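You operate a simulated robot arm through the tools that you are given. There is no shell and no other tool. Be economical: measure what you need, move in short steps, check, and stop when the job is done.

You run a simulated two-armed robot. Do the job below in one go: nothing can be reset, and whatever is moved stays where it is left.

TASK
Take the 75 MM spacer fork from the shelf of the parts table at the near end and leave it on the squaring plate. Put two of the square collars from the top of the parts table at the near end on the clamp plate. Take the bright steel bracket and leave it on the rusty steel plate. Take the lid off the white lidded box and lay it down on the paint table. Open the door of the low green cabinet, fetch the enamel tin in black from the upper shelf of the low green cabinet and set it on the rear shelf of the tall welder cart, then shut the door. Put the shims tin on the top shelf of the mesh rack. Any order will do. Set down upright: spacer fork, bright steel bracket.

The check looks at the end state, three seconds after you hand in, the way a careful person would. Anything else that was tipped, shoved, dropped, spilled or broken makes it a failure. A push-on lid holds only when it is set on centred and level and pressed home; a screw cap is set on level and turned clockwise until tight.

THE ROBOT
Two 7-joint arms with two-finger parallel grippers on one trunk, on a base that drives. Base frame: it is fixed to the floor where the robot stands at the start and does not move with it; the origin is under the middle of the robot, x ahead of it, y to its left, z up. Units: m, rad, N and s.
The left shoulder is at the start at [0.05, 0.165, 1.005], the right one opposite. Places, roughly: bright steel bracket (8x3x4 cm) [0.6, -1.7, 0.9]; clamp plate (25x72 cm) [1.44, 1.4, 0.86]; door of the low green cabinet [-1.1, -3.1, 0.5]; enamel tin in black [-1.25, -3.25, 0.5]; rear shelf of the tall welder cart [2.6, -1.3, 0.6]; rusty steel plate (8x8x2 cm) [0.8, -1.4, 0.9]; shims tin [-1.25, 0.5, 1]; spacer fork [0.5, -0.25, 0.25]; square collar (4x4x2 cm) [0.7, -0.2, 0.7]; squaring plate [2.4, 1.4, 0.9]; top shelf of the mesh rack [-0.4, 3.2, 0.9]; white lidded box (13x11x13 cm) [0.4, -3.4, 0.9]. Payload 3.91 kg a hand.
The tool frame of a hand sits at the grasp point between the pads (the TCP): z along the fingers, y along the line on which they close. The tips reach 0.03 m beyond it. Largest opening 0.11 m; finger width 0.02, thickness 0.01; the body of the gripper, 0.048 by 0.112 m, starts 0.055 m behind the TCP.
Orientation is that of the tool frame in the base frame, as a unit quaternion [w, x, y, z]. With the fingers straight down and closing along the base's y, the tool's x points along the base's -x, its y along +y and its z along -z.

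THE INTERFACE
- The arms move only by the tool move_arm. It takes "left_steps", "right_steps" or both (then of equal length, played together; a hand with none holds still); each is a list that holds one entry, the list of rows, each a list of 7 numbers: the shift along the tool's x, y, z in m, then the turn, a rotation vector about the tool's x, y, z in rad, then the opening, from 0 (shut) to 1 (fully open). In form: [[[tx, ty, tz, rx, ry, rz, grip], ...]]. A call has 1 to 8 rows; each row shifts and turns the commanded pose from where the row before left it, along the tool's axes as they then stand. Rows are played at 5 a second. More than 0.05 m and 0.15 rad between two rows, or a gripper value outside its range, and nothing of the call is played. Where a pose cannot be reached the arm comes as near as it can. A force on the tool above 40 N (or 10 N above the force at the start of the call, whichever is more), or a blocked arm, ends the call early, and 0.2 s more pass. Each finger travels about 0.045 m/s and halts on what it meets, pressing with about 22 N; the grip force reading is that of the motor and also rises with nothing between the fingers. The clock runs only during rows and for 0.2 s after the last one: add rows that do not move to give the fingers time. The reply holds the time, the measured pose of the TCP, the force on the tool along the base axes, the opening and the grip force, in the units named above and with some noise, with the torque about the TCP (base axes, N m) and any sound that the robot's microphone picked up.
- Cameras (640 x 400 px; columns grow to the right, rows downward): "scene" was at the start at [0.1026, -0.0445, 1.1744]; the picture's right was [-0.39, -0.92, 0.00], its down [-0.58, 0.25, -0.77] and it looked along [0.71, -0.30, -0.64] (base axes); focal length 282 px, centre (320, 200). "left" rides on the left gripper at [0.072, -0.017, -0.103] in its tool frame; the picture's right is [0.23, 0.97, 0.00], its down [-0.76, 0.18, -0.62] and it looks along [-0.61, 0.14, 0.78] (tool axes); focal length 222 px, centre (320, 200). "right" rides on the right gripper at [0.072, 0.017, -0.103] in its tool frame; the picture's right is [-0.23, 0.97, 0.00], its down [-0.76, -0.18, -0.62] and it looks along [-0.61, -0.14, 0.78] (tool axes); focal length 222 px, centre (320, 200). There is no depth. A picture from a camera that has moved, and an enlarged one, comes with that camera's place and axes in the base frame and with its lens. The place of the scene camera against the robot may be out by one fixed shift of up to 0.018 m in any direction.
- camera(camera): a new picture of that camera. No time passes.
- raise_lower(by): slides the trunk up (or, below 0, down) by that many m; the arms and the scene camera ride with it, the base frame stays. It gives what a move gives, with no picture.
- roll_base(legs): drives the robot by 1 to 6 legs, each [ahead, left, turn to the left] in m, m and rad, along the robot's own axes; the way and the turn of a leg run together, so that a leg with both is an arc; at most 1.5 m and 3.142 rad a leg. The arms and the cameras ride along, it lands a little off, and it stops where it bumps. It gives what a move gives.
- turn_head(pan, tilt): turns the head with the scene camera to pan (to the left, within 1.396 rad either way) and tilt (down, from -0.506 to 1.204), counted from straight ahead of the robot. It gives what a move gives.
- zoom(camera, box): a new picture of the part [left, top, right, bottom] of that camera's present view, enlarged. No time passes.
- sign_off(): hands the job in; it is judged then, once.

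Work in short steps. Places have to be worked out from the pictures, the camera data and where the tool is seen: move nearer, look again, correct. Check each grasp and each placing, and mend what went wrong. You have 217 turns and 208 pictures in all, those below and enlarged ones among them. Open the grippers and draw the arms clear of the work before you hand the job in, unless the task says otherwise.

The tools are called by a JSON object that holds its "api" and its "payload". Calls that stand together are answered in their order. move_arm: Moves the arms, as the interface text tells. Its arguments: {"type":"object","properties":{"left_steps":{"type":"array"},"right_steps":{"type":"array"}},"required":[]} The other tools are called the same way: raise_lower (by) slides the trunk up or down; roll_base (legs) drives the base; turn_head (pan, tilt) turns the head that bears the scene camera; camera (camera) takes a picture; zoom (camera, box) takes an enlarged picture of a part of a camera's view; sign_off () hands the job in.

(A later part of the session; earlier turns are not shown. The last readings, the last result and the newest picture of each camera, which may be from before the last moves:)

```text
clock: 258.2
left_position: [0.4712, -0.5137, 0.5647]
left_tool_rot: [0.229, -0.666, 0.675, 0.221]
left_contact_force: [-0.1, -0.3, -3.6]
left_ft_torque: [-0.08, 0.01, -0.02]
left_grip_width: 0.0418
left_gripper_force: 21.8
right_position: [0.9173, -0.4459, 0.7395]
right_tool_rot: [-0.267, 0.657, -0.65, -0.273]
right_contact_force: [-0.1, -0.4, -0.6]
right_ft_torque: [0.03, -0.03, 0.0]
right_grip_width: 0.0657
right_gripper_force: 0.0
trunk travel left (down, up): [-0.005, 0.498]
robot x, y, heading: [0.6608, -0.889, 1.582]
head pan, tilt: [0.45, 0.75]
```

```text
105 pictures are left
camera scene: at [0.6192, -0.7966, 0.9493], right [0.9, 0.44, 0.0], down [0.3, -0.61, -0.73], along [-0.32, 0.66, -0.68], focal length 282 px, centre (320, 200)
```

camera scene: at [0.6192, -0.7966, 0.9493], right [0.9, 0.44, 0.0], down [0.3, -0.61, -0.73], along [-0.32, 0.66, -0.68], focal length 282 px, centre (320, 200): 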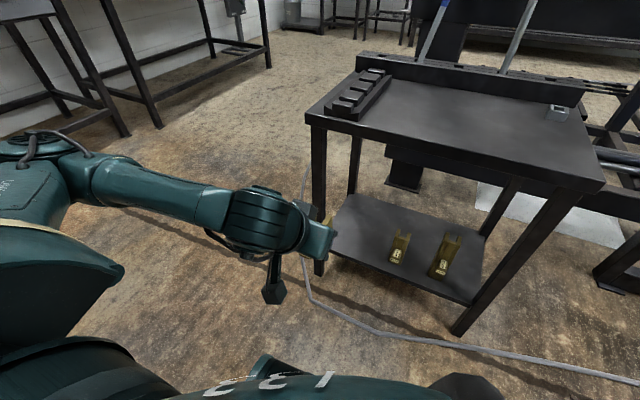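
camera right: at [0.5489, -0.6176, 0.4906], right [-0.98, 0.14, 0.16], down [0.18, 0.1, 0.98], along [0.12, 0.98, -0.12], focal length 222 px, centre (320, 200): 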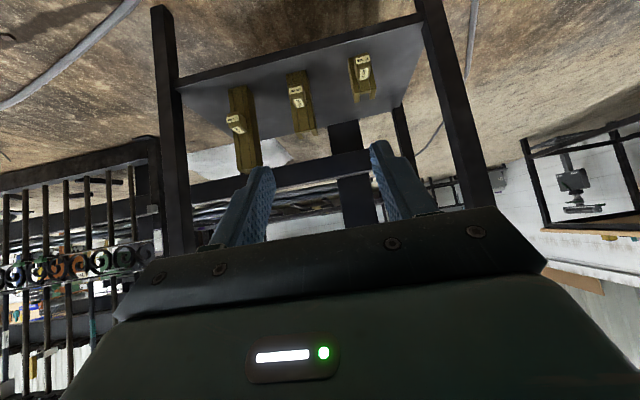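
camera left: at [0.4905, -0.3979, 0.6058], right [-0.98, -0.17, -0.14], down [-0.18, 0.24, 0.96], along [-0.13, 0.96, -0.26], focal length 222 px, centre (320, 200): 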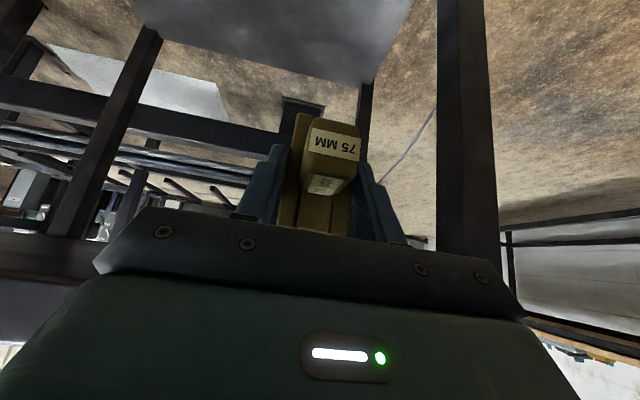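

Clear. Raise the trunk 0.4 and drive around to the aisle behind the slat table.

{"api": "raise_lower", "payload": {"by": 0.4}}

{"api": "roll_base", "payload": {"legs": [[0, 0.93, -0.01], [1.5, 0, 0], [1.5, 0, 0], [0.2, 0, 0], [0, 0, -1.571], [1.4, 0, 0]]}}

{"api": "turn_head", "payload": {"pan": -0.6, "tilt": 0.4}}

{"api": "camera", "payload": {"camera": "scene"}}

```text
clock: 262.1
left_position: [0.473, -0.5131, 0.965]
left_tool_rot: [0.228, -0.665, 0.676, 0.22]
left_contact_force: [-0.6, 0.2, -4.1]
left_ft_torque: [-0.06, 0.04, 0.02]
left_grip_width: 0.0419
left_gripper_force: 21.0
right_position: [0.9181, -0.445, 1.1388]
right_tool_rot: [-0.268, 0.657, -0.65, -0.274]
right_contact_force: [-0.3, -0.4, 0.1]
right_ft_torque: [-0.01, -0.01, 0.01]
right_grip_width: 0.0659
right_gripper_force: 0.0
trunk travel left (down, up): [-0.405, 0.098]
robot x, y, heading: [0.6641, -0.8926, 1.575]
head pan, tilt: [0.45, 0.75]
```

```text
clock: 296.4
left_position: [1.3809, 2.7127, 0.9662]
left_tool_rot: [0.317, -0.033, 0.948, 0.007]
left_contact_force: [0.9, -0.3, -2.9]
left_ft_torque: [0.01, 0.03, -0.03]
left_grip_width: 0.0417
left_gripper_force: 22.0
right_position: [1.4859, 2.2759, 1.1381]
right_tool_rot: [0.383, -0.045, 0.923, 0.021]
right_contact_force: [-0.8, 0.4, 0.4]
right_ft_torque: [0.0, 0.03, 0.0]
right_grip_width: 0.066
right_gripper_force: 0.0
trunk travel left (down, up): [-0.405, 0.098]
robot x, y, heading: [1.0276, 2.4938, 0.099]
head pan, tilt: [0.45, 0.75]
```

```text
clock: 297.6
left_position: [1.3815, 2.713, 0.9664]
left_tool_rot: [0.318, -0.033, 0.948, 0.008]
left_contact_force: [1.5, -0.1, -3.9]
left_ft_torque: [0.01, 0.07, 0.0]
left_grip_width: 0.0416
left_gripper_force: 22.0
right_position: [1.4862, 2.2747, 1.1383]
right_tool_rot: [0.382, -0.045, 0.923, 0.021]
right_contact_force: [0.0, 0.4, -0.2]
right_ft_torque: [0.03, 0.04, -0.02]
right_grip_width: 0.066
right_gripper_force: 0.1
trunk travel left (down, up): [-0.405, 0.098]
robot x, y, heading: [1.023, 2.4912, 0.099]
head pan, tilt: [-0.6, 0.4]
```

```text
104 pictures are left
camera scene: at [1.1277, 2.4396, 1.3804], right [-0.48, -0.88, 0.0], down [-0.34, 0.19, -0.92], along [0.81, -0.45, -0.39], focal length 282 px, centre (320, 200)
```

scene: 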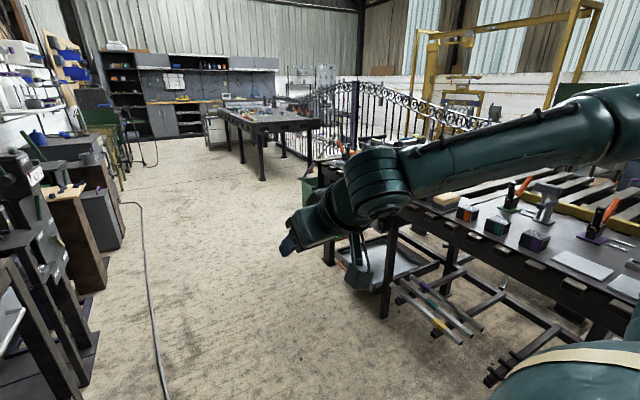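

Continue ahead and turn to face the table near x≈2.2.

{"api": "roll_base", "payload": {"legs": [[1.2, -0.2, -0.099], [0, 0, -1.571]]}}

{"api": "turn_head", "payload": {"pan": 0.1, "tilt": 0.6}}

{"api": "camera", "payload": {"camera": "scene"}}

```text
clock: 307.8
left_position: [2.4494, 1.9782, 0.9648]
left_tool_rot: [0.22, 0.679, 0.662, -0.23]
left_contact_force: [-0.8, -0.5, -3.4]
left_ft_torque: [0.03, 0.01, 0.03]
left_grip_width: 0.0417
left_gripper_force: 22.2
right_position: [2.0039, 1.9163, 1.1393]
right_tool_rot: [0.272, 0.654, 0.653, -0.269]
right_contact_force: [0.0, -0.2, -0.8]
right_ft_torque: [0.01, 0.0, 0.02]
right_grip_width: 0.066
right_gripper_force: 0.1
trunk travel left (down, up): [-0.405, 0.098]
robot x, y, heading: [2.2646, 2.3568, -1.577]
head pan, tilt: [-0.6, 0.4]
```

```text
clock: 308.9
left_position: [2.4501, 1.9782, 0.965]
left_tool_rot: [0.219, 0.68, 0.661, -0.23]
left_contact_force: [-0.5, 0.1, -3.0]
left_ft_torque: [0.04, -0.01, 0.0]
left_grip_width: 0.0418
left_gripper_force: 22.4
right_position: [2.0037, 1.9165, 1.1384]
right_tool_rot: [0.272, 0.654, 0.653, -0.27]
right_contact_force: [-0.3, -0.1, 0.4]
right_ft_torque: [0.0, -0.02, 0.04]
right_grip_width: 0.0661
right_gripper_force: 0.2
trunk travel left (down, up): [-0.405, 0.098]
robot x, y, heading: [2.2647, 2.356, -1.569]
head pan, tilt: [0.099, 0.6]
```

```text
103 pictures are left
camera scene: at [2.2693, 2.2285, 1.3622], right [-1.0, -0.1, 0.0], down [-0.05, 0.56, -0.83], along [0.08, -0.82, -0.56], focal length 282 px, centre (320, 200)
```

scene: 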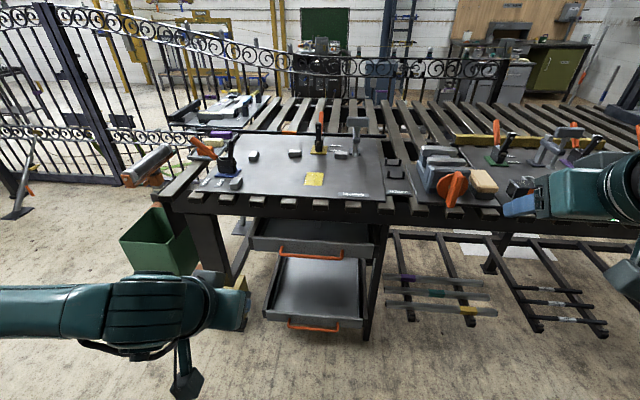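

That plate (with clamps and a yellow mark) should be the squaring plate; zoom to read its label.

{"api": "zoom", "payload": {"camera": "scene", "box": [180, 110, 420, 230]}}

```text
2.67 times, centred on (300, 170) of scene
camera zoom: at [2.2693, 2.2285, 1.3622], right [-1.0, -0.1, 0.0], down [-0.05, 0.56, -0.83], along [0.08, -0.82, -0.56], focal length 751 px, centre (373, 280)
```

zoom: 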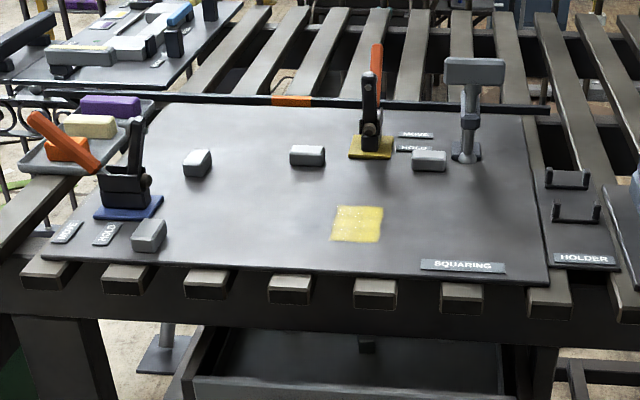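

It reads SQUARING. I'll set the fork at about (2.483, 1.375), a free area. Raise 5 cm and move in.

{"api": "raise_lower", "payload": {"by": 0.06}}

{"api": "roll_base", "payload": {"legs": [[0.4, 0.033, 0]]}}

{"api": "move_arm", "payload": {"left_steps": [[[-0.036, 0, 0.027, 0, 0, 0, 0.1], [-0.036, 0, 0.027, 0, 0, 0, 0.1], [-0.036, 0, 0.027, 0, 0, 0, 0.1]]]}}

{"api": "turn_head", "payload": {"pan": 0.4, "tilt": 0.75}}

{"api": "camera", "payload": {"camera": "scene"}}

{"api": "camera", "payload": {"camera": "left"}}

```text
clock: 309.9
left_position: [2.4506, 1.9777, 1.0242]
left_tool_rot: [0.219, 0.68, 0.661, -0.23]
left_contact_force: [-0.2, -0.3, -3.5]
left_ft_torque: [0.05, -0.01, -0.02]
left_grip_width: 0.0418
left_gripper_force: 22.2
right_position: [2.0041, 1.9167, 1.1988]
right_tool_rot: [0.272, 0.653, 0.653, -0.27]
right_contact_force: [0.7, 0.3, -0.3]
right_ft_torque: [0.02, 0.0, 0.0]
right_grip_width: 0.0661
right_gripper_force: 0.1
trunk travel left (down, up): [-0.465, 0.038]
robot x, y, heading: [2.2665, 2.356, -1.568]
head pan, tilt: [0.099, 0.6]
```

```text
clock: 312.4
left_position: [2.4791, 1.5741, 1.0248]
left_tool_rot: [0.219, 0.681, 0.66, -0.23]
left_contact_force: [0.7, 0.0, -3.5]
left_ft_torque: [0.09, -0.01, 0.02]
left_grip_width: 0.042
left_gripper_force: 21.6
right_position: [2.0337, 1.5149, 1.1988]
right_tool_rot: [0.271, 0.655, 0.652, -0.269]
right_contact_force: [-0.4, 0.5, 0.3]
right_ft_torque: [0.01, -0.02, -0.01]
right_grip_width: 0.0659
right_gripper_force: 0.1
trunk travel left (down, up): [-0.465, 0.038]
robot x, y, heading: [2.2953, 1.9541, -1.571]
head pan, tilt: [0.099, 0.6]
```

```text
clock: 313.2
left_position: [2.476, 1.4379, 1.023]
left_tool_rot: [0.219, 0.681, 0.66, -0.229]
left_contact_force: [-0.7, -0.1, -3.3]
left_ft_torque: [0.05, 0.0, -0.03]
left_grip_width: 0.0416
left_gripper_force: 22.3
right_position: [2.0323, 1.514, 1.1992]
right_tool_rot: [0.272, 0.654, 0.652, -0.27]
right_contact_force: [-0.5, 0.4, -0.5]
right_ft_torque: [0.0, 0.0, 0.03]
right_grip_width: 0.0659
right_gripper_force: 0.1
trunk travel left (down, up): [-0.465, 0.038]
robot x, y, heading: [2.2951, 1.952, -1.578]
head pan, tilt: [0.099, 0.6]
```

```text
clock: 314.0
left_position: [2.4761, 1.4388, 1.0248]
left_tool_rot: [0.219, 0.681, 0.661, -0.229]
left_contact_force: [-0.4, 0.8, -2.7]
left_ft_torque: [0.07, 0.03, 0.03]
left_grip_width: 0.0418
left_gripper_force: 22.1
right_position: [2.0323, 1.5133, 1.1992]
right_tool_rot: [0.271, 0.655, 0.652, -0.27]
right_contact_force: [0.5, 0.7, 0.3]
right_ft_torque: [-0.03, -0.02, -0.02]
right_grip_width: 0.0661
right_gripper_force: 0.1
trunk travel left (down, up): [-0.465, 0.038]
robot x, y, heading: [2.2992, 1.955, -1.576]
head pan, tilt: [0.4, 0.75]
```

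```text
101 pictures are left
camera scene: at [2.3234, 1.8369, 1.4093], right [-0.92, -0.38, 0.0], down [-0.26, 0.63, -0.73], along [0.28, -0.68, -0.68], focal length 282 px, centre (320, 200)
```

scene: 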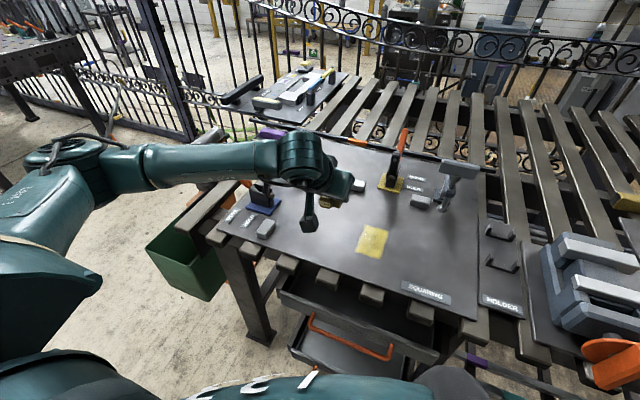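

```text
100 pictures are left
camera left: at [2.4642, 1.5601, 1.0633], right [0.98, 0.15, -0.14], down [0.17, -0.24, 0.96], along [0.11, -0.96, -0.26], focal length 222 px, centre (320, 200)
```

left: 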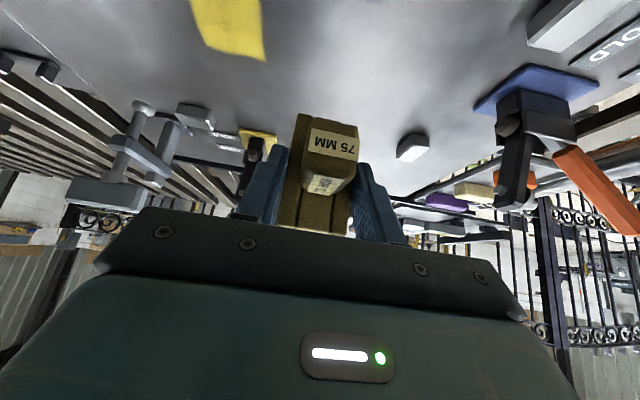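

Landing area below is clear. Descend 0.095 then small steps to contact.

{"api": "move_arm", "payload": {"left_steps": [[[0.019, 0, 0.0255, 0, 0, 0, 0.1], [0.019, 0, 0.0255, 0, 0, 0, 0.1], [0.019, 0, 0.0255, 0, 0, 0, 0.1], [0.003, 0, 0.004, 0, 0, 0, 0.1], [0.003, 0, 0.004, 0, 0, 0, 0.1]]]}}

{"api": "camera", "payload": {"camera": "left"}}

```text
clock: 315.2
left_position: [2.4744, 1.441, 0.9202]
left_tool_rot: [0.22, 0.68, 0.66, -0.23]
left_contact_force: [0.0, 0.6, -1.2]
left_ft_torque: [0.0, -0.02, 0.01]
left_grip_width: 0.0416
left_gripper_force: 22.0
right_position: [2.0333, 1.515, 1.2002]
right_tool_rot: [0.271, 0.655, 0.652, -0.27]
right_contact_force: [-0.3, -0.1, 0.4]
right_ft_torque: [0.02, -0.02, -0.02]
right_grip_width: 0.0659
right_gripper_force: 0.0
trunk travel left (down, up): [-0.465, 0.038]
robot x, y, heading: [2.296, 1.9544, -1.578]
head pan, tilt: [0.4, 0.75]
```

```text
99 pictures are left
camera left: at [2.4639, 1.5611, 0.958], right [0.98, 0.15, -0.14], down [0.18, -0.24, 0.96], along [0.11, -0.96, -0.26], focal length 222 px, centre (320, 200)
```

left: 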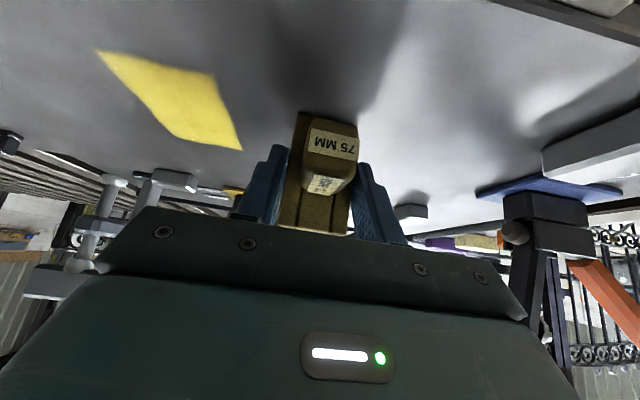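

Weight is partly off (contact). One tiny step down, then open.

{"api": "move_arm", "payload": {"left_steps": [[[0.0012, 0, 0.0016, 0, 0, 0, 0.1], [0, 0, 0, 0, 0, 0, 0.1]]]}}

{"api": "move_arm", "payload": {"left_steps": [[[0, 0, 0, 0, 0, 0, 0.3], [0, 0, 0, 0, 0, 0, 0.5], [0, 0, 0, 0, 0, 0, 0.6], [0, 0, 0, 0, 0, 0, 0.6]]]}}

{"api": "zoom", "payload": {"camera": "left", "box": [200, 60, 440, 240]}}

```text
clock: 315.8
left_position: [2.4745, 1.4403, 0.9195]
left_tool_rot: [0.221, 0.68, 0.659, -0.231]
left_contact_force: [1.9, 1.9, 7.8]
left_ft_torque: [-0.01, -0.34, 0.08]
left_grip_width: 0.0418
left_gripper_force: 21.7
right_position: [2.0327, 1.5154, 1.2]
right_tool_rot: [0.272, 0.655, 0.651, -0.27]
right_contact_force: [-0.2, -0.5, -0.4]
right_ft_torque: [-0.02, -0.03, -0.01]
right_grip_width: 0.0658
right_gripper_force: 0.1
trunk travel left (down, up): [-0.465, 0.038]
robot x, y, heading: [2.2955, 1.9563, -1.578]
head pan, tilt: [0.4, 0.75]
```

```text
clock: 316.8
left_position: [2.4753, 1.4392, 0.9169]
left_tool_rot: [0.218, 0.681, 0.661, -0.23]
left_contact_force: [0.2, -0.5, 0.4]
left_ft_torque: [-0.02, 0.0, -0.02]
left_grip_width: 0.0661
left_gripper_force: 0.0
right_position: [2.0324, 1.5144, 1.2004]
right_tool_rot: [0.272, 0.655, 0.652, -0.27]
right_contact_force: [0.3, -0.4, 0.7]
right_ft_torque: [-0.01, 0.03, 0.0]
right_grip_width: 0.066
right_gripper_force: 0.0
trunk travel left (down, up): [-0.465, 0.038]
robot x, y, heading: [2.2981, 1.9521, -1.576]
head pan, tilt: [0.4, 0.75]
```

```text
2.22 times, centred on (320, 150) of left
camera zoom: at [2.4635, 1.561, 0.9562], right [0.98, 0.15, -0.14], down [0.17, -0.24, 0.96], along [0.11, -0.96, -0.26], focal length 494 px, centre (320, 311)
```

zoom: 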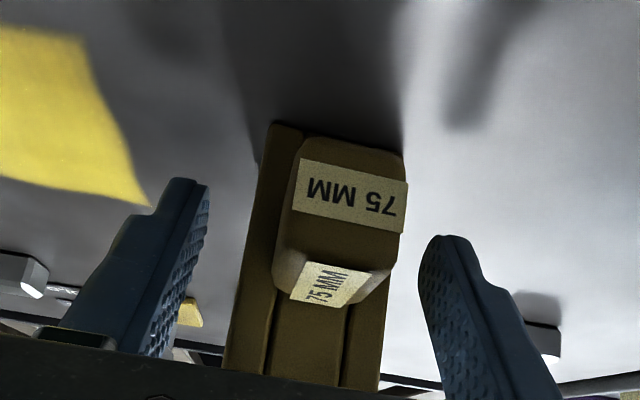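

Released and standing. Withdraw along the tool axis and look.

{"api": "move_arm", "payload": {"left_steps": [[[0, 0, -0.02, 0, 0, 0, 0.7], [0, 0, -0.04, 0, 0, 0, 0.7], [0, 0, -0.045, 0, 0, 0, 0.7], [0, 0, -0.045, 0, 0, 0, 0.7]]]}}

{"api": "zoom", "payload": {"camera": "scene", "box": [220, 120, 480, 300]}}

```text
clock: 317.8
left_position: [2.4799, 1.5318, 1.0358]
left_tool_rot: [0.219, 0.681, 0.66, -0.229]
left_contact_force: [0.4, 0.4, -0.1]
left_ft_torque: [0.03, -0.02, -0.02]
left_grip_width: 0.077
left_gripper_force: 0.0
right_position: [2.0338, 1.5165, 1.1999]
right_tool_rot: [0.272, 0.655, 0.651, -0.271]
right_contact_force: [0.6, -0.1, 0.3]
right_ft_torque: [0.02, -0.02, 0.0]
right_grip_width: 0.066
right_gripper_force: 0.1
trunk travel left (down, up): [-0.465, 0.038]
robot x, y, heading: [2.2967, 1.9545, -1.572]
head pan, tilt: [0.4, 0.75]
```

```text
2.22 times, centred on (350, 210) of scene
camera zoom: at [2.3233, 1.8377, 1.4093], right [-0.92, -0.38, 0.0], down [-0.26, 0.63, -0.73], along [0.28, -0.68, -0.68], focal length 626 px, centre (253, 178)
```

zoom: 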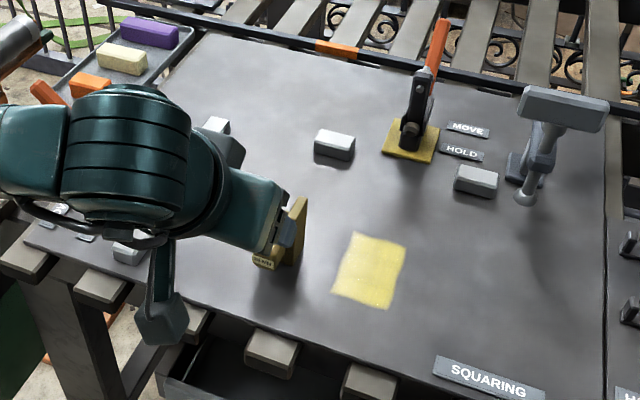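

The fork stands upright on the squaring plate. Next the bracket: back off and drive around to the −x side of the steel bench.

{"api": "roll_base", "payload": {"legs": [[-0.5, 0, 0], [0, -1.3, 0], [0, -1.25, 0], [1.5, 0, 0], [1.5, 0, 0], [1.0, 0, 0]]}}

{"api": "turn_head", "payload": {"pan": 0.7, "tilt": 0.5}}

{"api": "camera", "payload": {"camera": "scene"}}

```text
clock: 361.9
left_position: [-0.3484, -2.0438, 1.0358]
left_tool_rot: [0.209, 0.707, 0.632, -0.239]
left_contact_force: [-0.1, 0.3, -0.1]
left_ft_torque: [0.02, 0.03, -0.01]
left_grip_width: 0.0768
left_gripper_force: 0.1
right_position: [-0.7951, -2.024, 1.1994]
right_tool_rot: [0.26, 0.681, 0.625, -0.28]
right_contact_force: [-0.3, 0.8, -0.8]
right_ft_torque: [0.02, 0.03, -0.01]
right_grip_width: 0.066
right_gripper_force: 0.0
trunk travel left (down, up): [-0.465, 0.038]
robot x, y, heading: [-0.5, -1.6063, -1.653]
head pan, tilt: [0.4, 0.75]
```

```text
clock: 362.7
left_position: [-0.3493, -2.0439, 1.0346]
left_tool_rot: [0.209, 0.706, 0.633, -0.238]
left_contact_force: [0.9, 0.4, -0.5]
left_ft_torque: [0.01, 0.0, -0.03]
left_grip_width: 0.077
left_gripper_force: 0.1
right_position: [-0.7944, -2.025, 1.1993]
right_tool_rot: [0.26, 0.68, 0.625, -0.28]
right_contact_force: [0.6, -0.4, 0.3]
right_ft_torque: [-0.02, 0.04, -0.01]
right_grip_width: 0.0659
right_gripper_force: 0.1
trunk travel left (down, up): [-0.465, 0.038]
robot x, y, heading: [-0.4948, -1.6086, -1.66]
head pan, tilt: [0.7, 0.499]
```

```text
96 pictures are left
camera scene: at [-0.4518, -1.7224, 1.4312], right [-0.82, -0.57, 0.0], down [-0.28, 0.39, -0.88], along [0.5, -0.72, -0.48], focal length 282 px, centre (320, 200)
```

scene: 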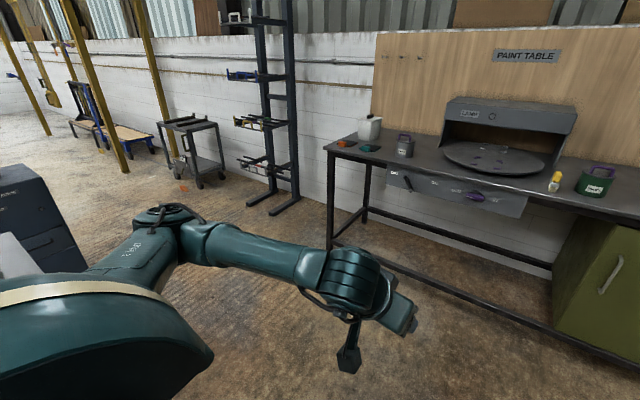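

I see the paint table with the white box and green cabinet. I straighten both grippers to point down and turn to face the steel bench.

{"api": "move_arm", "payload": {"left_steps": [[[0, 0, 0, 0, 0.1077, 0, 0.7], [0, 0, 0, 0, 0.1077, 0, 0.7], [0, 0, 0, 0, 0.1077, 0, 0.7], [0, 0, 0, 0, 0.1077, 0, 0.7], [0, 0, 0, 0, 0.1077, 0, 0.7], [0, 0, 0, 0, 0.1077, 0, 0.7]]], "right_steps": [[[0, 0, 0, 0, 0.131, 0, 0.7], [0, 0, 0, 0, 0.131, 0, 0.7], [0, 0, 0, 0, 0.131, 0, 0.7], [0, 0, 0, 0, 0.131, 0, 0.7], [0, 0, 0, 0, 0.131, 0, 0.7], [0, 0, 0, 0, 0.131, 0, 0.7]]]}}

{"api": "roll_base", "payload": {"legs": [[0, 0, 1.657]]}}

{"api": "turn_head", "payload": {"pan": 0, "tilt": 0.5}}

{"api": "camera", "payload": {"camera": "scene"}}

```text
clock: 364.1
left_position: [-0.3489, -2.0447, 1.0364]
left_tool_rot: [-0.002, 0.746, 0.665, -0.001]
left_contact_force: [0.5, -0.2, 0.0]
left_ft_torque: [0.01, 0.02, 0.02]
left_grip_width: 0.077
left_gripper_force: 0.1
right_position: [-0.7949, -2.025, 1.1979]
right_tool_rot: [0.001, 0.737, 0.676, 0.001]
right_contact_force: [-0.9, -0.1, -0.6]
right_ft_torque: [0.03, -0.03, 0.02]
right_grip_width: 0.0769
right_gripper_force: 0.0
trunk travel left (down, up): [-0.465, 0.038]
robot x, y, heading: [-0.4973, -1.6091, -1.662]
head pan, tilt: [0.7, 0.499]
```

```text
clock: 368.5
left_position: [-0.0714, -1.4294, 1.036]
left_tool_rot: [0.0, 0.02, 1.0, -0.003]
left_contact_force: [0.1, 0.3, -0.4]
left_ft_torque: [0.0, 0.02, -0.01]
left_grip_width: 0.0769
left_gripper_force: 0.1
right_position: [-0.0604, -1.876, 1.1988]
right_tool_rot: [0.0, 0.006, 1.0, 0.001]
right_contact_force: [0.3, 0.4, -0.6]
right_ft_torque: [0.0, -0.03, 0.02]
right_grip_width: 0.077
right_gripper_force: 0.0
trunk travel left (down, up): [-0.465, 0.038]
robot x, y, heading: [-0.4976, -1.6088, -0.013]
head pan, tilt: [0.7, 0.499]
```

```text
clock: 369.6
left_position: [-0.0714, -1.4295, 1.0352]
left_tool_rot: [0.0, 0.02, 1.0, -0.002]
left_contact_force: [0.1, 0.4, 0.7]
left_ft_torque: [0.01, 0.02, 0.03]
left_grip_width: 0.0769
left_gripper_force: 0.0
right_position: [-0.0609, -1.8771, 1.1992]
right_tool_rot: [0.0, 0.007, 1.0, 0.001]
right_contact_force: [0.1, -0.5, -0.1]
right_ft_torque: [-0.02, -0.01, 0.03]
right_grip_width: 0.0773
right_gripper_force: 0.1
trunk travel left (down, up): [-0.465, 0.038]
robot x, y, heading: [-0.4996, -1.6082, -0.017]
head pan, tilt: [0.0, 0.499]
```

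```text
95 pictures are left
camera scene: at [-0.3813, -1.6205, 1.4313], right [-0.01, -1.0, 0.0], down [-0.48, 0.01, -0.88], along [0.88, -0.01, -0.48], focal length 282 px, centre (320, 200)
```

scene: 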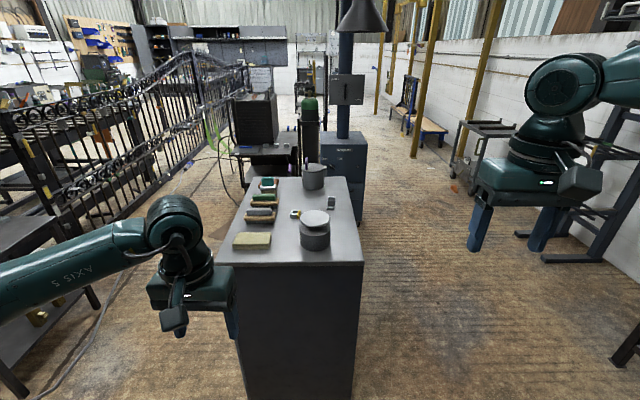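

The bench is narrow with small items on top. Zoom to identify bracket and rusty plate.

{"api": "zoom", "payload": {"camera": "scene", "box": [210, 150, 380, 270]}}

```text
3.33 times, centred on (295, 210) of scene
camera zoom: at [-0.3813, -1.6205, 1.4313], right [-0.01, -1.0, 0.0], down [-0.48, 0.01, -0.88], along [0.88, -0.01, -0.48], focal length 938 px, centre (403, 167)
```

zoom: 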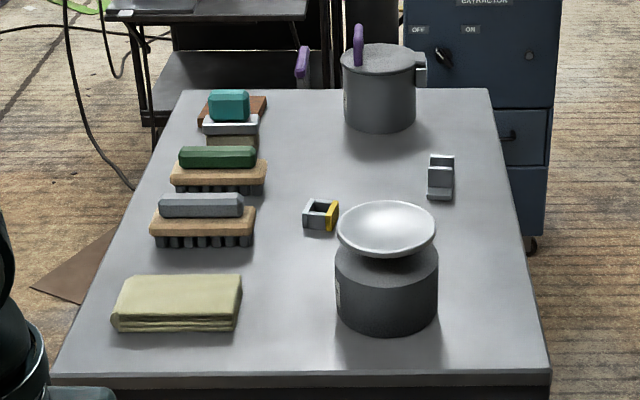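

The bracket is the bright piece at ≈(0.56, −1.68) and the rusty plate at ≈(0.76, −1.45). Both reachable from the bench's +y side; I drive there, facing −y.

{"api": "roll_base", "payload": {"legs": [[0, 0.76, 0], [0, 0, -1.553], [0, 0.86, 0]]}}

{"api": "turn_head", "payload": {"pan": 0.2, "tilt": 0.65}}

{"api": "camera", "payload": {"camera": "scene"}}

```text
clock: 387.9
left_position: [0.564, -1.2393, 1.0359]
left_tool_rot: [-0.003, 0.702, 0.712, -0.002]
left_contact_force: [-0.2, 0.7, 0.4]
left_ft_torque: [0.0, 0.02, 0.0]
left_grip_width: 0.077
left_gripper_force: 0.0
right_position: [0.1191, -1.2754, 1.1978]
right_tool_rot: [0.001, 0.692, 0.722, 0.001]
right_contact_force: [0.3, -0.7, -0.4]
right_ft_torque: [0.0, 0.02, -0.01]
right_grip_width: 0.0769
right_gripper_force: 0.0
trunk travel left (down, up): [-0.465, 0.038]
robot x, y, heading: [0.3613, -0.8273, -1.533]
head pan, tilt: [0.0, 0.499]
```

```text
clock: 388.6
left_position: [0.5636, -1.2402, 1.0363]
left_tool_rot: [-0.001, 0.702, 0.712, -0.002]
left_contact_force: [-0.1, 0.3, -0.1]
left_ft_torque: [0.0, -0.02, -0.02]
left_grip_width: 0.0771
left_gripper_force: 0.0
right_position: [0.1173, -1.2752, 1.1982]
right_tool_rot: [0.001, 0.692, 0.722, 0.001]
right_contact_force: [-0.1, -0.2, 0.4]
right_ft_torque: [-0.03, -0.04, 0.02]
right_grip_width: 0.0769
right_gripper_force: 0.1
trunk travel left (down, up): [-0.465, 0.038]
robot x, y, heading: [0.3617, -0.8267, -1.534]
head pan, tilt: [0.201, 0.649]
```

```text
93 pictures are left
camera scene: at [0.3796, -0.9501, 1.4179], right [-0.97, -0.24, 0.0], down [-0.14, 0.59, -0.8], along [0.19, -0.77, -0.6], focal length 282 px, centre (320, 200)
```

scene: 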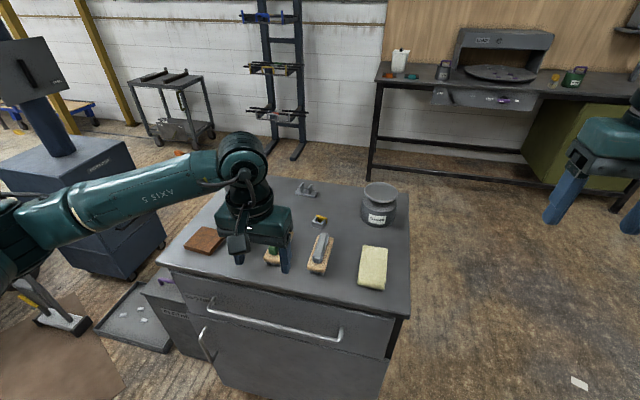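

{"api": "zoom", "payload": {"camera": "scene", "box": [170, 160, 410, 290]}}

```text
2.67 times, centred on (290, 225) of scene
camera zoom: at [0.3796, -0.9501, 1.4179], right [-0.97, -0.24, 0.0], down [-0.14, 0.59, -0.8], along [0.19, -0.77, -0.6], focal length 751 px, centre (400, 133)
```

zoom: 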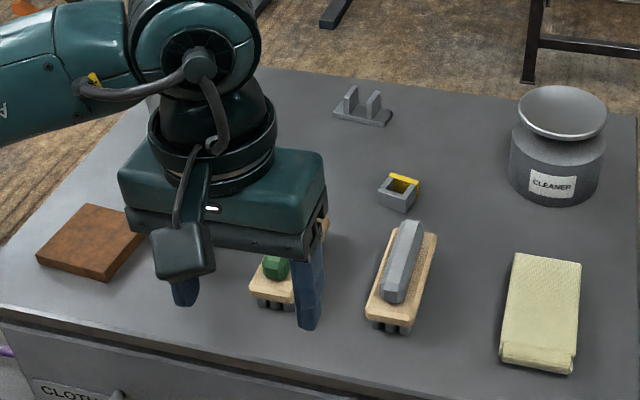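

The bracket is a clevis with two lugs at ≈(0.583, −1.64), aligned with x. I move in so the left hand can grip the lugs from outside.

{"api": "roll_base", "payload": {"legs": [[0.2, 0.02, -0.037]]}}

{"api": "move_arm", "payload": {"left_steps": [[[-0.045, 0, 0, 0, 0, 0, 0.7], [-0.045, 0, 0, 0, 0, 0, 0.7], [-0.045, 0, 0, 0, 0, 0, 0.7], [-0.03, 0, 0, 0, 0, 0, 0.7]]]}}

{"api": "camera", "payload": {"camera": "left"}}

```text
clock: 390.3
left_position: [0.5723, -1.43, 1.0353]
left_tool_rot: [-0.001, 0.715, 0.699, -0.003]
left_contact_force: [-0.1, 0.5, 0.5]
left_ft_torque: [-0.01, 0.02, 0.04]
left_grip_width: 0.0772
left_gripper_force: 0.0
right_position: [0.1255, -1.4487, 1.1987]
right_tool_rot: [0.002, 0.706, 0.708, 0.0]
right_contact_force: [-0.3, -0.2, 0.5]
right_ft_torque: [0.0, 0.0, 0.0]
right_grip_width: 0.0771
right_gripper_force: 0.0
trunk travel left (down, up): [-0.465, 0.038]
robot x, y, heading: [0.3877, -1.0115, -1.564]
head pan, tilt: [0.201, 0.649]
stopped in leg 1: the robot was blocked; the commanded pose is now the measured one
```

```text
clock: 391.3
left_position: [0.5702, -1.5962, 1.0346]
left_tool_rot: [-0.002, 0.716, 0.698, -0.002]
left_contact_force: [0.1, -0.6, 0.1]
left_ft_torque: [0.0, -0.02, -0.01]
left_grip_width: 0.0772
left_gripper_force: 0.0
right_position: [0.1245, -1.4504, 1.1986]
right_tool_rot: [0.001, 0.706, 0.708, 0.002]
right_contact_force: [-0.3, -0.1, 0.5]
right_ft_torque: [0.0, 0.01, 0.02]
right_grip_width: 0.0772
right_gripper_force: 0.0
trunk travel left (down, up): [-0.465, 0.038]
robot x, y, heading: [0.3878, -1.0093, -1.568]
head pan, tilt: [0.201, 0.649]
```

```text
91 pictures are left
camera left: at [0.5565, -1.523, 1.1384], right [0.98, 0.2, 0.0], down [0.16, -0.77, 0.62], along [0.12, -0.61, -0.78], focal length 222 px, centre (320, 200)
```

left: 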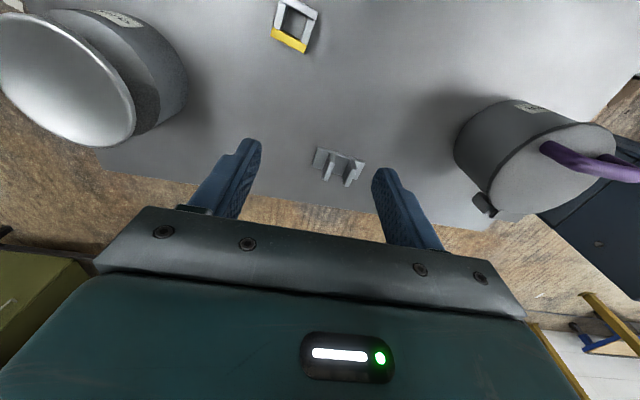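

Bracket centre ≈(0.602, −1.645), well aligned with the gripper. Shift over it and descend 5 cm, then check.

{"api": "move_arm", "payload": {"left_steps": [[[-0.025, 0.016, 0, 0, 0, 0, 0.7], [-0.024, 0.016, 0, 0, 0, 0, 0.7], [0, 0, 0.025, 0, 0, 0, 0.7], [0, 0, 0.025, 0, 0, 0, 0.7]]]}}

{"api": "camera", "payload": {"camera": "left"}}

```text
clock: 392.3
left_position: [0.6004, -1.6461, 0.9857]
left_tool_rot: [-0.002, 0.715, 0.699, -0.002]
left_contact_force: [0.5, -0.8, -0.1]
left_ft_torque: [0.01, -0.02, 0.03]
left_grip_width: 0.0769
left_gripper_force: 0.1
right_position: [0.1252, -1.451, 1.198]
right_tool_rot: [0.001, 0.706, 0.708, 0.002]
right_contact_force: [0.9, 0.4, -0.2]
right_ft_torque: [0.04, 0.0, 0.01]
right_grip_width: 0.0769
right_gripper_force: 0.0
trunk travel left (down, up): [-0.465, 0.038]
robot x, y, heading: [0.3866, -1.008, -1.57]
head pan, tilt: [0.201, 0.649]
```

```text
90 pictures are left
camera left: at [0.5865, -1.573, 1.0886], right [0.98, 0.2, -0.01], down [0.16, -0.77, 0.62], along [0.12, -0.61, -0.78], focal length 222 px, centre (320, 200)
```

left: 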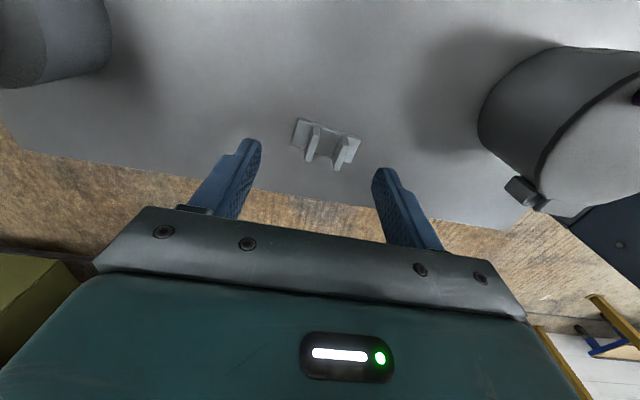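

Centred. Descend to z≈0.945 and look once more.

{"api": "move_arm", "payload": {"left_steps": [[[-0.003, 0.004, 0.02, 0, 0, 0, 0.7], [0, 0, 0.018, 0, 0, 0, 0.7], [0, 0, 0, 0, 0, 0, 0.7]]]}}

{"api": "zoom", "payload": {"camera": "left", "box": [200, 90, 440, 250]}}

```text
clock: 393.1
left_position: [0.6026, -1.6503, 0.9474]
left_tool_rot: [-0.001, 0.715, 0.699, -0.002]
left_contact_force: [0.8, 0.1, 0.5]
left_ft_torque: [-0.01, -0.01, -0.02]
left_grip_width: 0.0772
left_gripper_force: 0.2
right_position: [0.1258, -1.4494, 1.1988]
right_tool_rot: [0.002, 0.706, 0.708, 0.001]
right_contact_force: [0.4, 0.2, 0.5]
right_ft_torque: [0.0, 0.02, -0.01]
right_grip_width: 0.077
right_gripper_force: 0.1
trunk travel left (down, up): [-0.465, 0.038]
robot x, y, heading: [0.3873, -1.011, -1.571]
head pan, tilt: [0.201, 0.649]
```

```text
2.50 times, centred on (320, 170) of left
camera zoom: at [0.5898, -1.576, 1.0508], right [0.98, 0.2, 0.0], down [0.16, -0.77, 0.62], along [0.12, -0.61, -0.78], focal length 555 px, centre (320, 275)
```

zoom: 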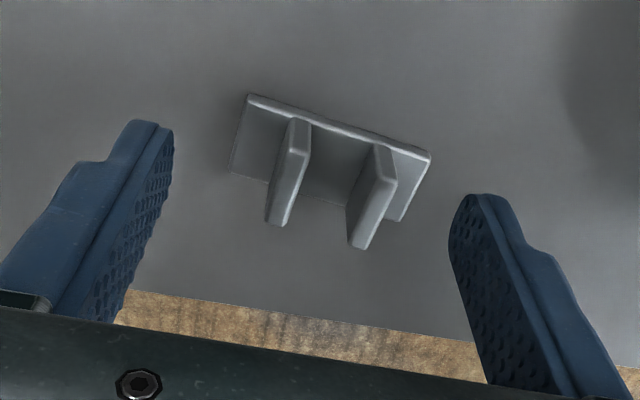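

Fingers straddle both lugs; bracket is yawed ~0.1 rad and 5 mm off. Correct, lower 4 mm and close.

{"api": "move_arm", "payload": {"left_steps": [[[0.004, 0.003, 0.004, 0, 0, 0.09, 0.7], [0, 0, 0, 0, 0, 0, 0.5], [0, 0, 0, 0, 0, 0, 0.3], [0, 0, 0, 0, 0, 0, 0.15], [0, 0, 0, 0, 0, 0, 0.1], [0, 0, 0, 0, 0, 0, 0.1]]]}}

{"api": "zoom", "payload": {"camera": "left", "box": [200, 90, 440, 250]}}

```text
clock: 394.5
left_position: [0.6057, -1.6459, 0.9432]
left_tool_rot: [-0.001, 0.746, 0.666, -0.001]
left_contact_force: [-0.4, -0.2, 0.2]
left_ft_torque: [-0.02, -0.03, 0.02]
left_grip_width: 0.0112
left_gripper_force: 0.0
right_position: [0.1259, -1.4494, 1.1984]
right_tool_rot: [0.002, 0.705, 0.709, 0.001]
right_contact_force: [-0.3, 0.2, -0.3]
right_ft_torque: [0.01, 0.0, -0.01]
right_grip_width: 0.0769
right_gripper_force: 0.1
trunk travel left (down, up): [-0.465, 0.038]
robot x, y, heading: [0.3881, -1.0082, -1.568]
head pan, tilt: [0.201, 0.649]
```

```text
2.50 times, centred on (320, 170) of left
camera zoom: at [0.5992, -1.5714, 1.0464], right [0.99, 0.12, 0.0], down [0.09, -0.78, 0.62], along [0.07, -0.62, -0.78], focal length 555 px, centre (320, 275)
```

zoom: 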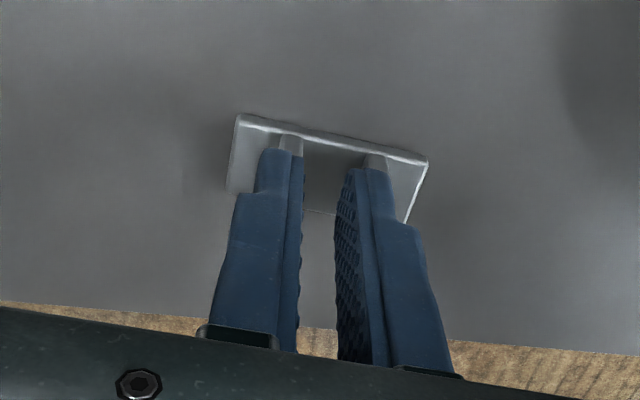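

The fingers closed above the lugs: the bench is lower than assumed (~0.84). I reopen, lower the trunk 4 cm, and shift to (0.614, −1.67).

{"api": "move_arm", "payload": {"left_steps": [[[0, 0, -0.01, 0, 0, 0, 0.7], [0, 0, 0, 0, 0, 0, 0.7], [0, 0, 0, 0, 0, 0, 0.7], [-0.0115, 0.005, 0, 0, 0, 0, 0.7], [-0.0115, 0.005, 0, 0, 0, 0, 0.7]]]}}

{"api": "raise_lower", "payload": {"by": -0.04}}

{"api": "zoom", "payload": {"camera": "left", "box": [200, 90, 440, 250]}}

```text
clock: 395.7
left_position: [0.6072, -1.6519, 0.9546]
left_tool_rot: [-0.002, 0.746, 0.666, -0.002]
left_contact_force: [-0.4, 0.0, -0.4]
left_ft_torque: [0.0, 0.02, -0.01]
left_grip_width: 0.077
left_gripper_force: 0.0
left hand out of reach, approached as far as the arm can: row 4, 5
right_position: [0.1261, -1.4502, 1.1991]
right_tool_rot: [0.0, 0.706, 0.708, 0.001]
right_contact_force: [-0.6, 0.4, 0.1]
right_ft_torque: [0.02, 0.01, 0.0]
right_grip_width: 0.0767
right_gripper_force: 0.2
trunk travel left (down, up): [-0.465, 0.038]
robot x, y, heading: [0.3852, -1.0078, -1.568]
head pan, tilt: [0.201, 0.649]
```

```text
clock: 396.5
left_position: [0.6081, -1.6513, 0.9142]
left_tool_rot: [-0.002, 0.746, 0.666, -0.002]
left_contact_force: [-1.0, 0.2, -0.6]
left_ft_torque: [-0.01, -0.02, 0.0]
left_grip_width: 0.077
left_gripper_force: 0.1
right_position: [0.1251, -1.45, 1.1589]
right_tool_rot: [0.001, 0.707, 0.708, 0.001]
right_contact_force: [0.5, 0.0, 0.8]
right_ft_torque: [-0.04, -0.02, 0.0]
right_grip_width: 0.0772
right_gripper_force: 0.2
trunk travel left (down, up): [-0.425, 0.078]
robot x, y, heading: [0.3854, -1.01, -1.566]
head pan, tilt: [0.201, 0.649]
```

```text
2.50 times, centred on (320, 170) of left
camera zoom: at [0.6007, -1.577, 1.0168], right [0.99, 0.12, -0.01], down [0.09, -0.78, 0.62], along [0.07, -0.62, -0.78], focal length 555 px, centre (320, 275)
```

zoom: 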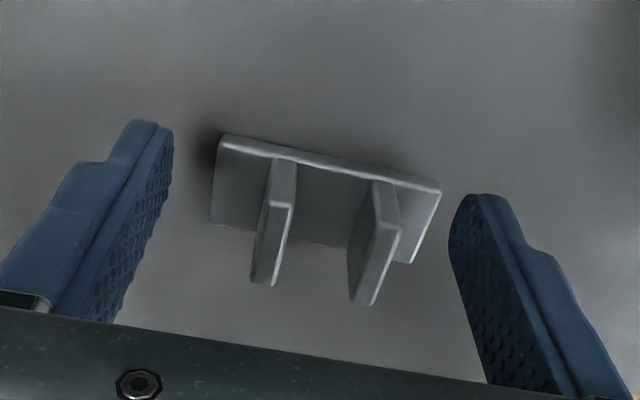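

Lug tops are about z≈0.886, base ~0.85 at y≈−1.67, slightly out of reach with a vertical tool. I tilt the gripper forward 0.36 rad, which brings the wrist back.

{"api": "move_arm", "payload": {"left_steps": [[[0, 0, -0.03, 0, 0, 0, 0.7], [0, 0, 0, 0, -0.12, 0, 0.7], [0, 0, 0, 0, -0.12, 0, 0.7], [0, 0, 0, 0, -0.12, 0, 0.7], [0, 0, 0, 0, 0, 0, 0.7]]]}}

{"api": "zoom", "payload": {"camera": "left", "box": [200, 90, 440, 250]}}

```text
clock: 397.7
left_position: [0.6071, -1.6514, 0.9439]
left_tool_rot: [0.118, 0.734, 0.655, -0.137]
left_contact_force: [-0.2, 0.2, -0.1]
left_ft_torque: [0.01, 0.0, 0.01]
left_grip_width: 0.0769
left_gripper_force: 0.0
right_position: [0.1251, -1.4504, 1.158]
right_tool_rot: [0.0, 0.706, 0.709, 0.002]
right_contact_force: [-0.2, 0.1, 0.2]
right_ft_torque: [-0.02, 0.01, 0.03]
right_grip_width: 0.0768
right_gripper_force: 0.0
trunk travel left (down, up): [-0.425, 0.078]
robot x, y, heading: [0.386, -1.01, -1.575]
head pan, tilt: [0.201, 0.649]
```

```text
2.50 times, centred on (320, 170) of left
camera zoom: at [0.6037, -1.5457, 1.0144], right [0.99, 0.1, -0.09], down [0.12, -0.51, 0.85], along [0.04, -0.85, -0.52], focal length 555 px, centre (320, 275)
```

zoom: 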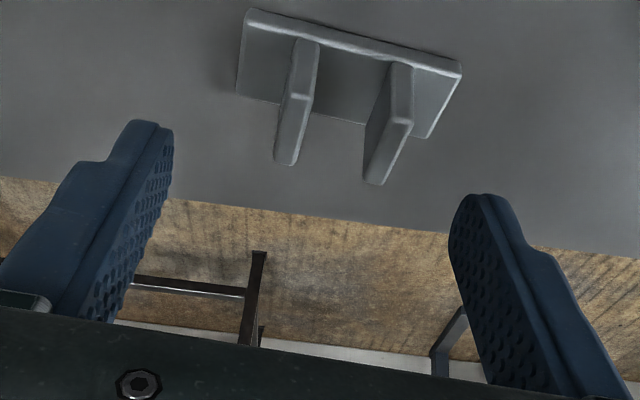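

Triangulated: base near edge y=−1.662, z=0.85; lug centre ≈(0.612, −1.677). Move the tips to the lugs.

{"api": "move_arm", "payload": {"left_steps": [[[0.0064, 0.0068, 0.0, 0, 0, 0, 0.7], [0, 0, 0.02, 0, 0, 0, 0.7], [0, 0, 0.02, 0, 0, 0, 0.7], [0, 0, 0.018, 0, 0, 0, 0.7]]]}}

{"api": "zoom", "payload": {"camera": "left", "box": [200, 90, 440, 250]}}

```text
clock: 398.7
left_position: [0.6122, -1.6648, 0.8908]
left_tool_rot: [0.12, 0.733, 0.655, -0.137]
left_contact_force: [0.9, 8.4, 15.1]
left_ft_torque: [0.19, -0.63, 0.3]
left_grip_width: 0.0771
left_gripper_force: 0.1
right_position: [0.1252, -1.4489, 1.1582]
right_tool_rot: [0.002, 0.705, 0.709, 0.0]
right_contact_force: [0.0, -0.9, -0.3]
right_ft_torque: [0.01, 0.0, -0.02]
right_grip_width: 0.077
right_gripper_force: 0.0
trunk travel left (down, up): [-0.425, 0.078]
robot x, y, heading: [0.3891, -1.0101, -1.568]
head pan, tilt: [0.201, 0.649]
```

```text
2.50 times, centred on (320, 170) of left
camera zoom: at [0.6085, -1.5597, 0.9619], right [0.99, 0.1, -0.09], down [0.12, -0.51, 0.85], along [0.04, -0.86, -0.51], focal length 555 px, centre (320, 275)
```

zoom: 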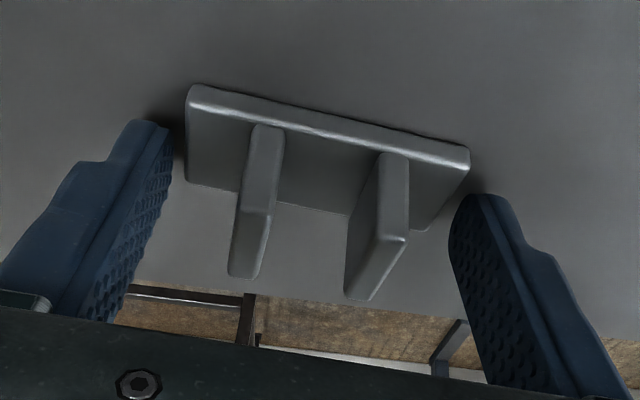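

The right tip touches the base plate's end. Raise 5 mm and close on the lugs.

{"api": "move_arm", "payload": {"left_steps": [[[0, 0, -0.006, 0, 0, 0, 0.7], [0, 0, 0, 0, 0, 0, 0.5], [0, 0, 0, 0, 0, 0, 0.3], [0, 0, 0, 0, 0, 0, 0.2], [0, 0, 0, 0, 0, 0, 0.15], [0, 0, 0, 0, 0, 0, 0.15]]]}}

{"api": "zoom", "payload": {"camera": "left", "box": [200, 90, 440, 250]}}

```text
clock: 400.1
left_position: [0.6122, -1.6632, 0.8914]
left_tool_rot: [0.118, 0.734, 0.655, -0.135]
left_contact_force: [-0.3, -0.5, -0.5]
left_ft_torque: [0.0, -0.03, 0.0]
left_grip_width: 0.07
left_gripper_force: 22.0
right_position: [0.1257, -1.4499, 1.1587]
right_tool_rot: [0.0, 0.706, 0.708, 0.002]
right_contact_force: [-0.3, -0.2, 0.6]
right_ft_torque: [0.0, -0.01, 0.02]
right_grip_width: 0.0772
right_gripper_force: 0.1
trunk travel left (down, up): [-0.425, 0.078]
robot x, y, heading: [0.387, -1.0096, -1.562]
head pan, tilt: [0.201, 0.649]
```

```text
2.50 times, centred on (320, 170) of left
camera zoom: at [0.6091, -1.5592, 0.9636], right [0.99, 0.1, -0.09], down [0.12, -0.51, 0.85], along [0.04, -0.85, -0.52], focal length 555 px, centre (320, 275)
```

zoom: 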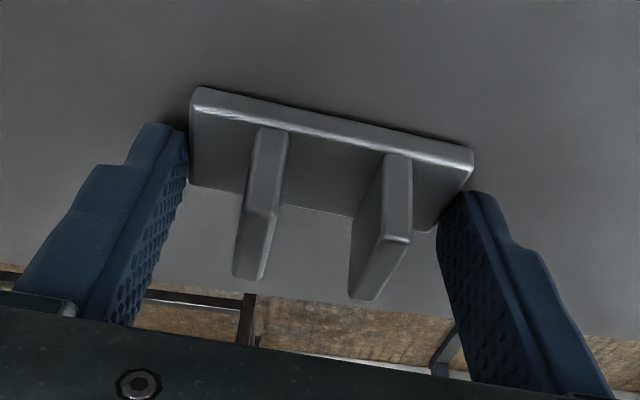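

It gripped the base ends (70 mm). I prefer the lugs: reopen, rise, narrow the opening, come down inside the ends and close on the lugs.

{"api": "move_arm", "payload": {"left_steps": [[[0, 0, 0, 0, 0, 0, 0.72], [0, 0, 0, 0, 0, 0, 0.72], [0, 0, -0.02, 0, 0, 0, 0.72], [0, 0, 0, 0, 0, 0, 0.5], [0, 0, 0, 0, 0, 0, 0.45], [-0.004, 0, 0.01, 0, 0, 0, 0.45], [-0.002, 0, 0.008, 0, 0, 0, 0.45]]]}}

{"api": "zoom", "payload": {"camera": "left", "box": [200, 90, 440, 250]}}

```text
clock: 401.7
left_position: [0.612, -1.6699, 0.8994]
left_tool_rot: [0.118, 0.734, 0.655, -0.137]
left_contact_force: [0.5, 3.1, 7.5]
left_ft_torque: [0.06, -0.21, 0.04]
left_grip_width: 0.0492
left_gripper_force: 0.1
right_position: [0.1238, -1.4489, 1.1581]
right_tool_rot: [0.002, 0.706, 0.708, 0.001]
right_contact_force: [0.6, 0.0, 0.6]
right_ft_torque: [-0.02, 0.0, 0.0]
right_grip_width: 0.0773
right_gripper_force: 0.1
trunk travel left (down, up): [-0.425, 0.078]
robot x, y, heading: [0.385, -1.0106, -1.569]
head pan, tilt: [0.201, 0.649]
```

```text
2.50 times, centred on (320, 170) of left
camera zoom: at [0.6085, -1.5636, 0.9701], right [0.99, 0.1, -0.09], down [0.13, -0.51, 0.85], along [0.04, -0.86, -0.52], focal length 555 px, centre (320, 275)
```

zoom: 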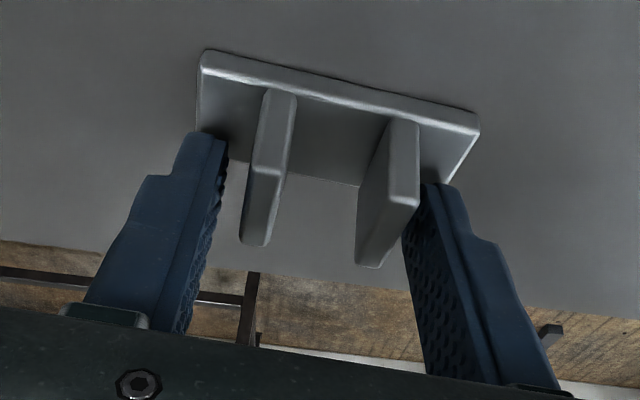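

Tips are on the base beside the lugs. Ease 1 mm and close.

{"api": "move_arm", "payload": {"left_steps": [[[0, 0, -0.002, 0, 0, 0, 0.35], [0, 0, 0, 0, 0, 0, 0.15], [0, 0, 0, 0, 0, 0, 0.1], [0, 0, 0, 0, 0, 0, 0.1]]]}}

{"api": "move_arm", "payload": {"left_steps": [[[-0.007, 0, -0.019, 0, 0, 0, 0.1], [-0.014, 0, -0.038, 0, 0, 0, 0.1], [-0.014, 0, -0.038, 0, 0, 0, 0.1], [0, 0, 0, 0, 0, 0, 0.1]]]}}

{"api": "zoom", "payload": {"camera": "left", "box": [200, 90, 440, 250]}}

```text
clock: 402.7
left_position: [0.6104, -1.6688, 0.8994]
left_tool_rot: [0.118, 0.733, 0.656, -0.135]
left_contact_force: [-0.8, -1.5, 3.5]
left_ft_torque: [-0.08, -0.13, -0.04]
left_grip_width: 0.0378
left_gripper_force: 21.8
right_position: [0.1253, -1.4494, 1.1579]
right_tool_rot: [0.001, 0.706, 0.708, 0.001]
right_contact_force: [-0.1, -0.2, -0.8]
right_ft_torque: [0.0, -0.02, 0.01]
right_grip_width: 0.0771
right_gripper_force: 0.0
trunk travel left (down, up): [-0.425, 0.078]
robot x, y, heading: [0.3911, -1.0108, -1.571]
head pan, tilt: [0.201, 0.649]
```

```text
clock: 403.7
left_position: [0.6126, -1.6695, 0.9985]
left_tool_rot: [0.117, 0.734, 0.655, -0.135]
left_contact_force: [0.7, -0.8, -2.2]
left_ft_torque: [0.04, -0.01, 0.0]
left_grip_width: 0.038
left_gripper_force: 21.5
right_position: [0.1255, -1.4507, 1.1578]
right_tool_rot: [0.0, 0.706, 0.708, 0.002]
right_contact_force: [-0.7, -0.6, -0.3]
right_ft_torque: [0.0, 0.0, -0.03]
right_grip_width: 0.0768
right_gripper_force: 0.1
trunk travel left (down, up): [-0.425, 0.078]
robot x, y, heading: [0.384, -1.009, -1.572]
head pan, tilt: [0.201, 0.649]
```

```text
2.50 times, centred on (320, 170) of left
camera zoom: at [0.6093, -1.5632, 1.0694], right [0.99, 0.1, -0.09], down [0.13, -0.51, 0.85], along [0.04, -0.85, -0.52], focal length 555 px, centre (320, 275)
```

zoom: 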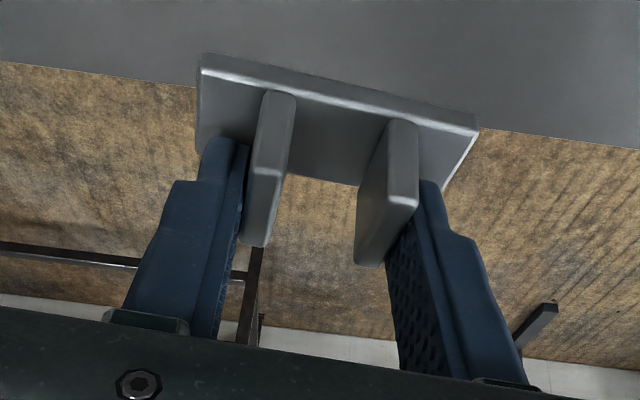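

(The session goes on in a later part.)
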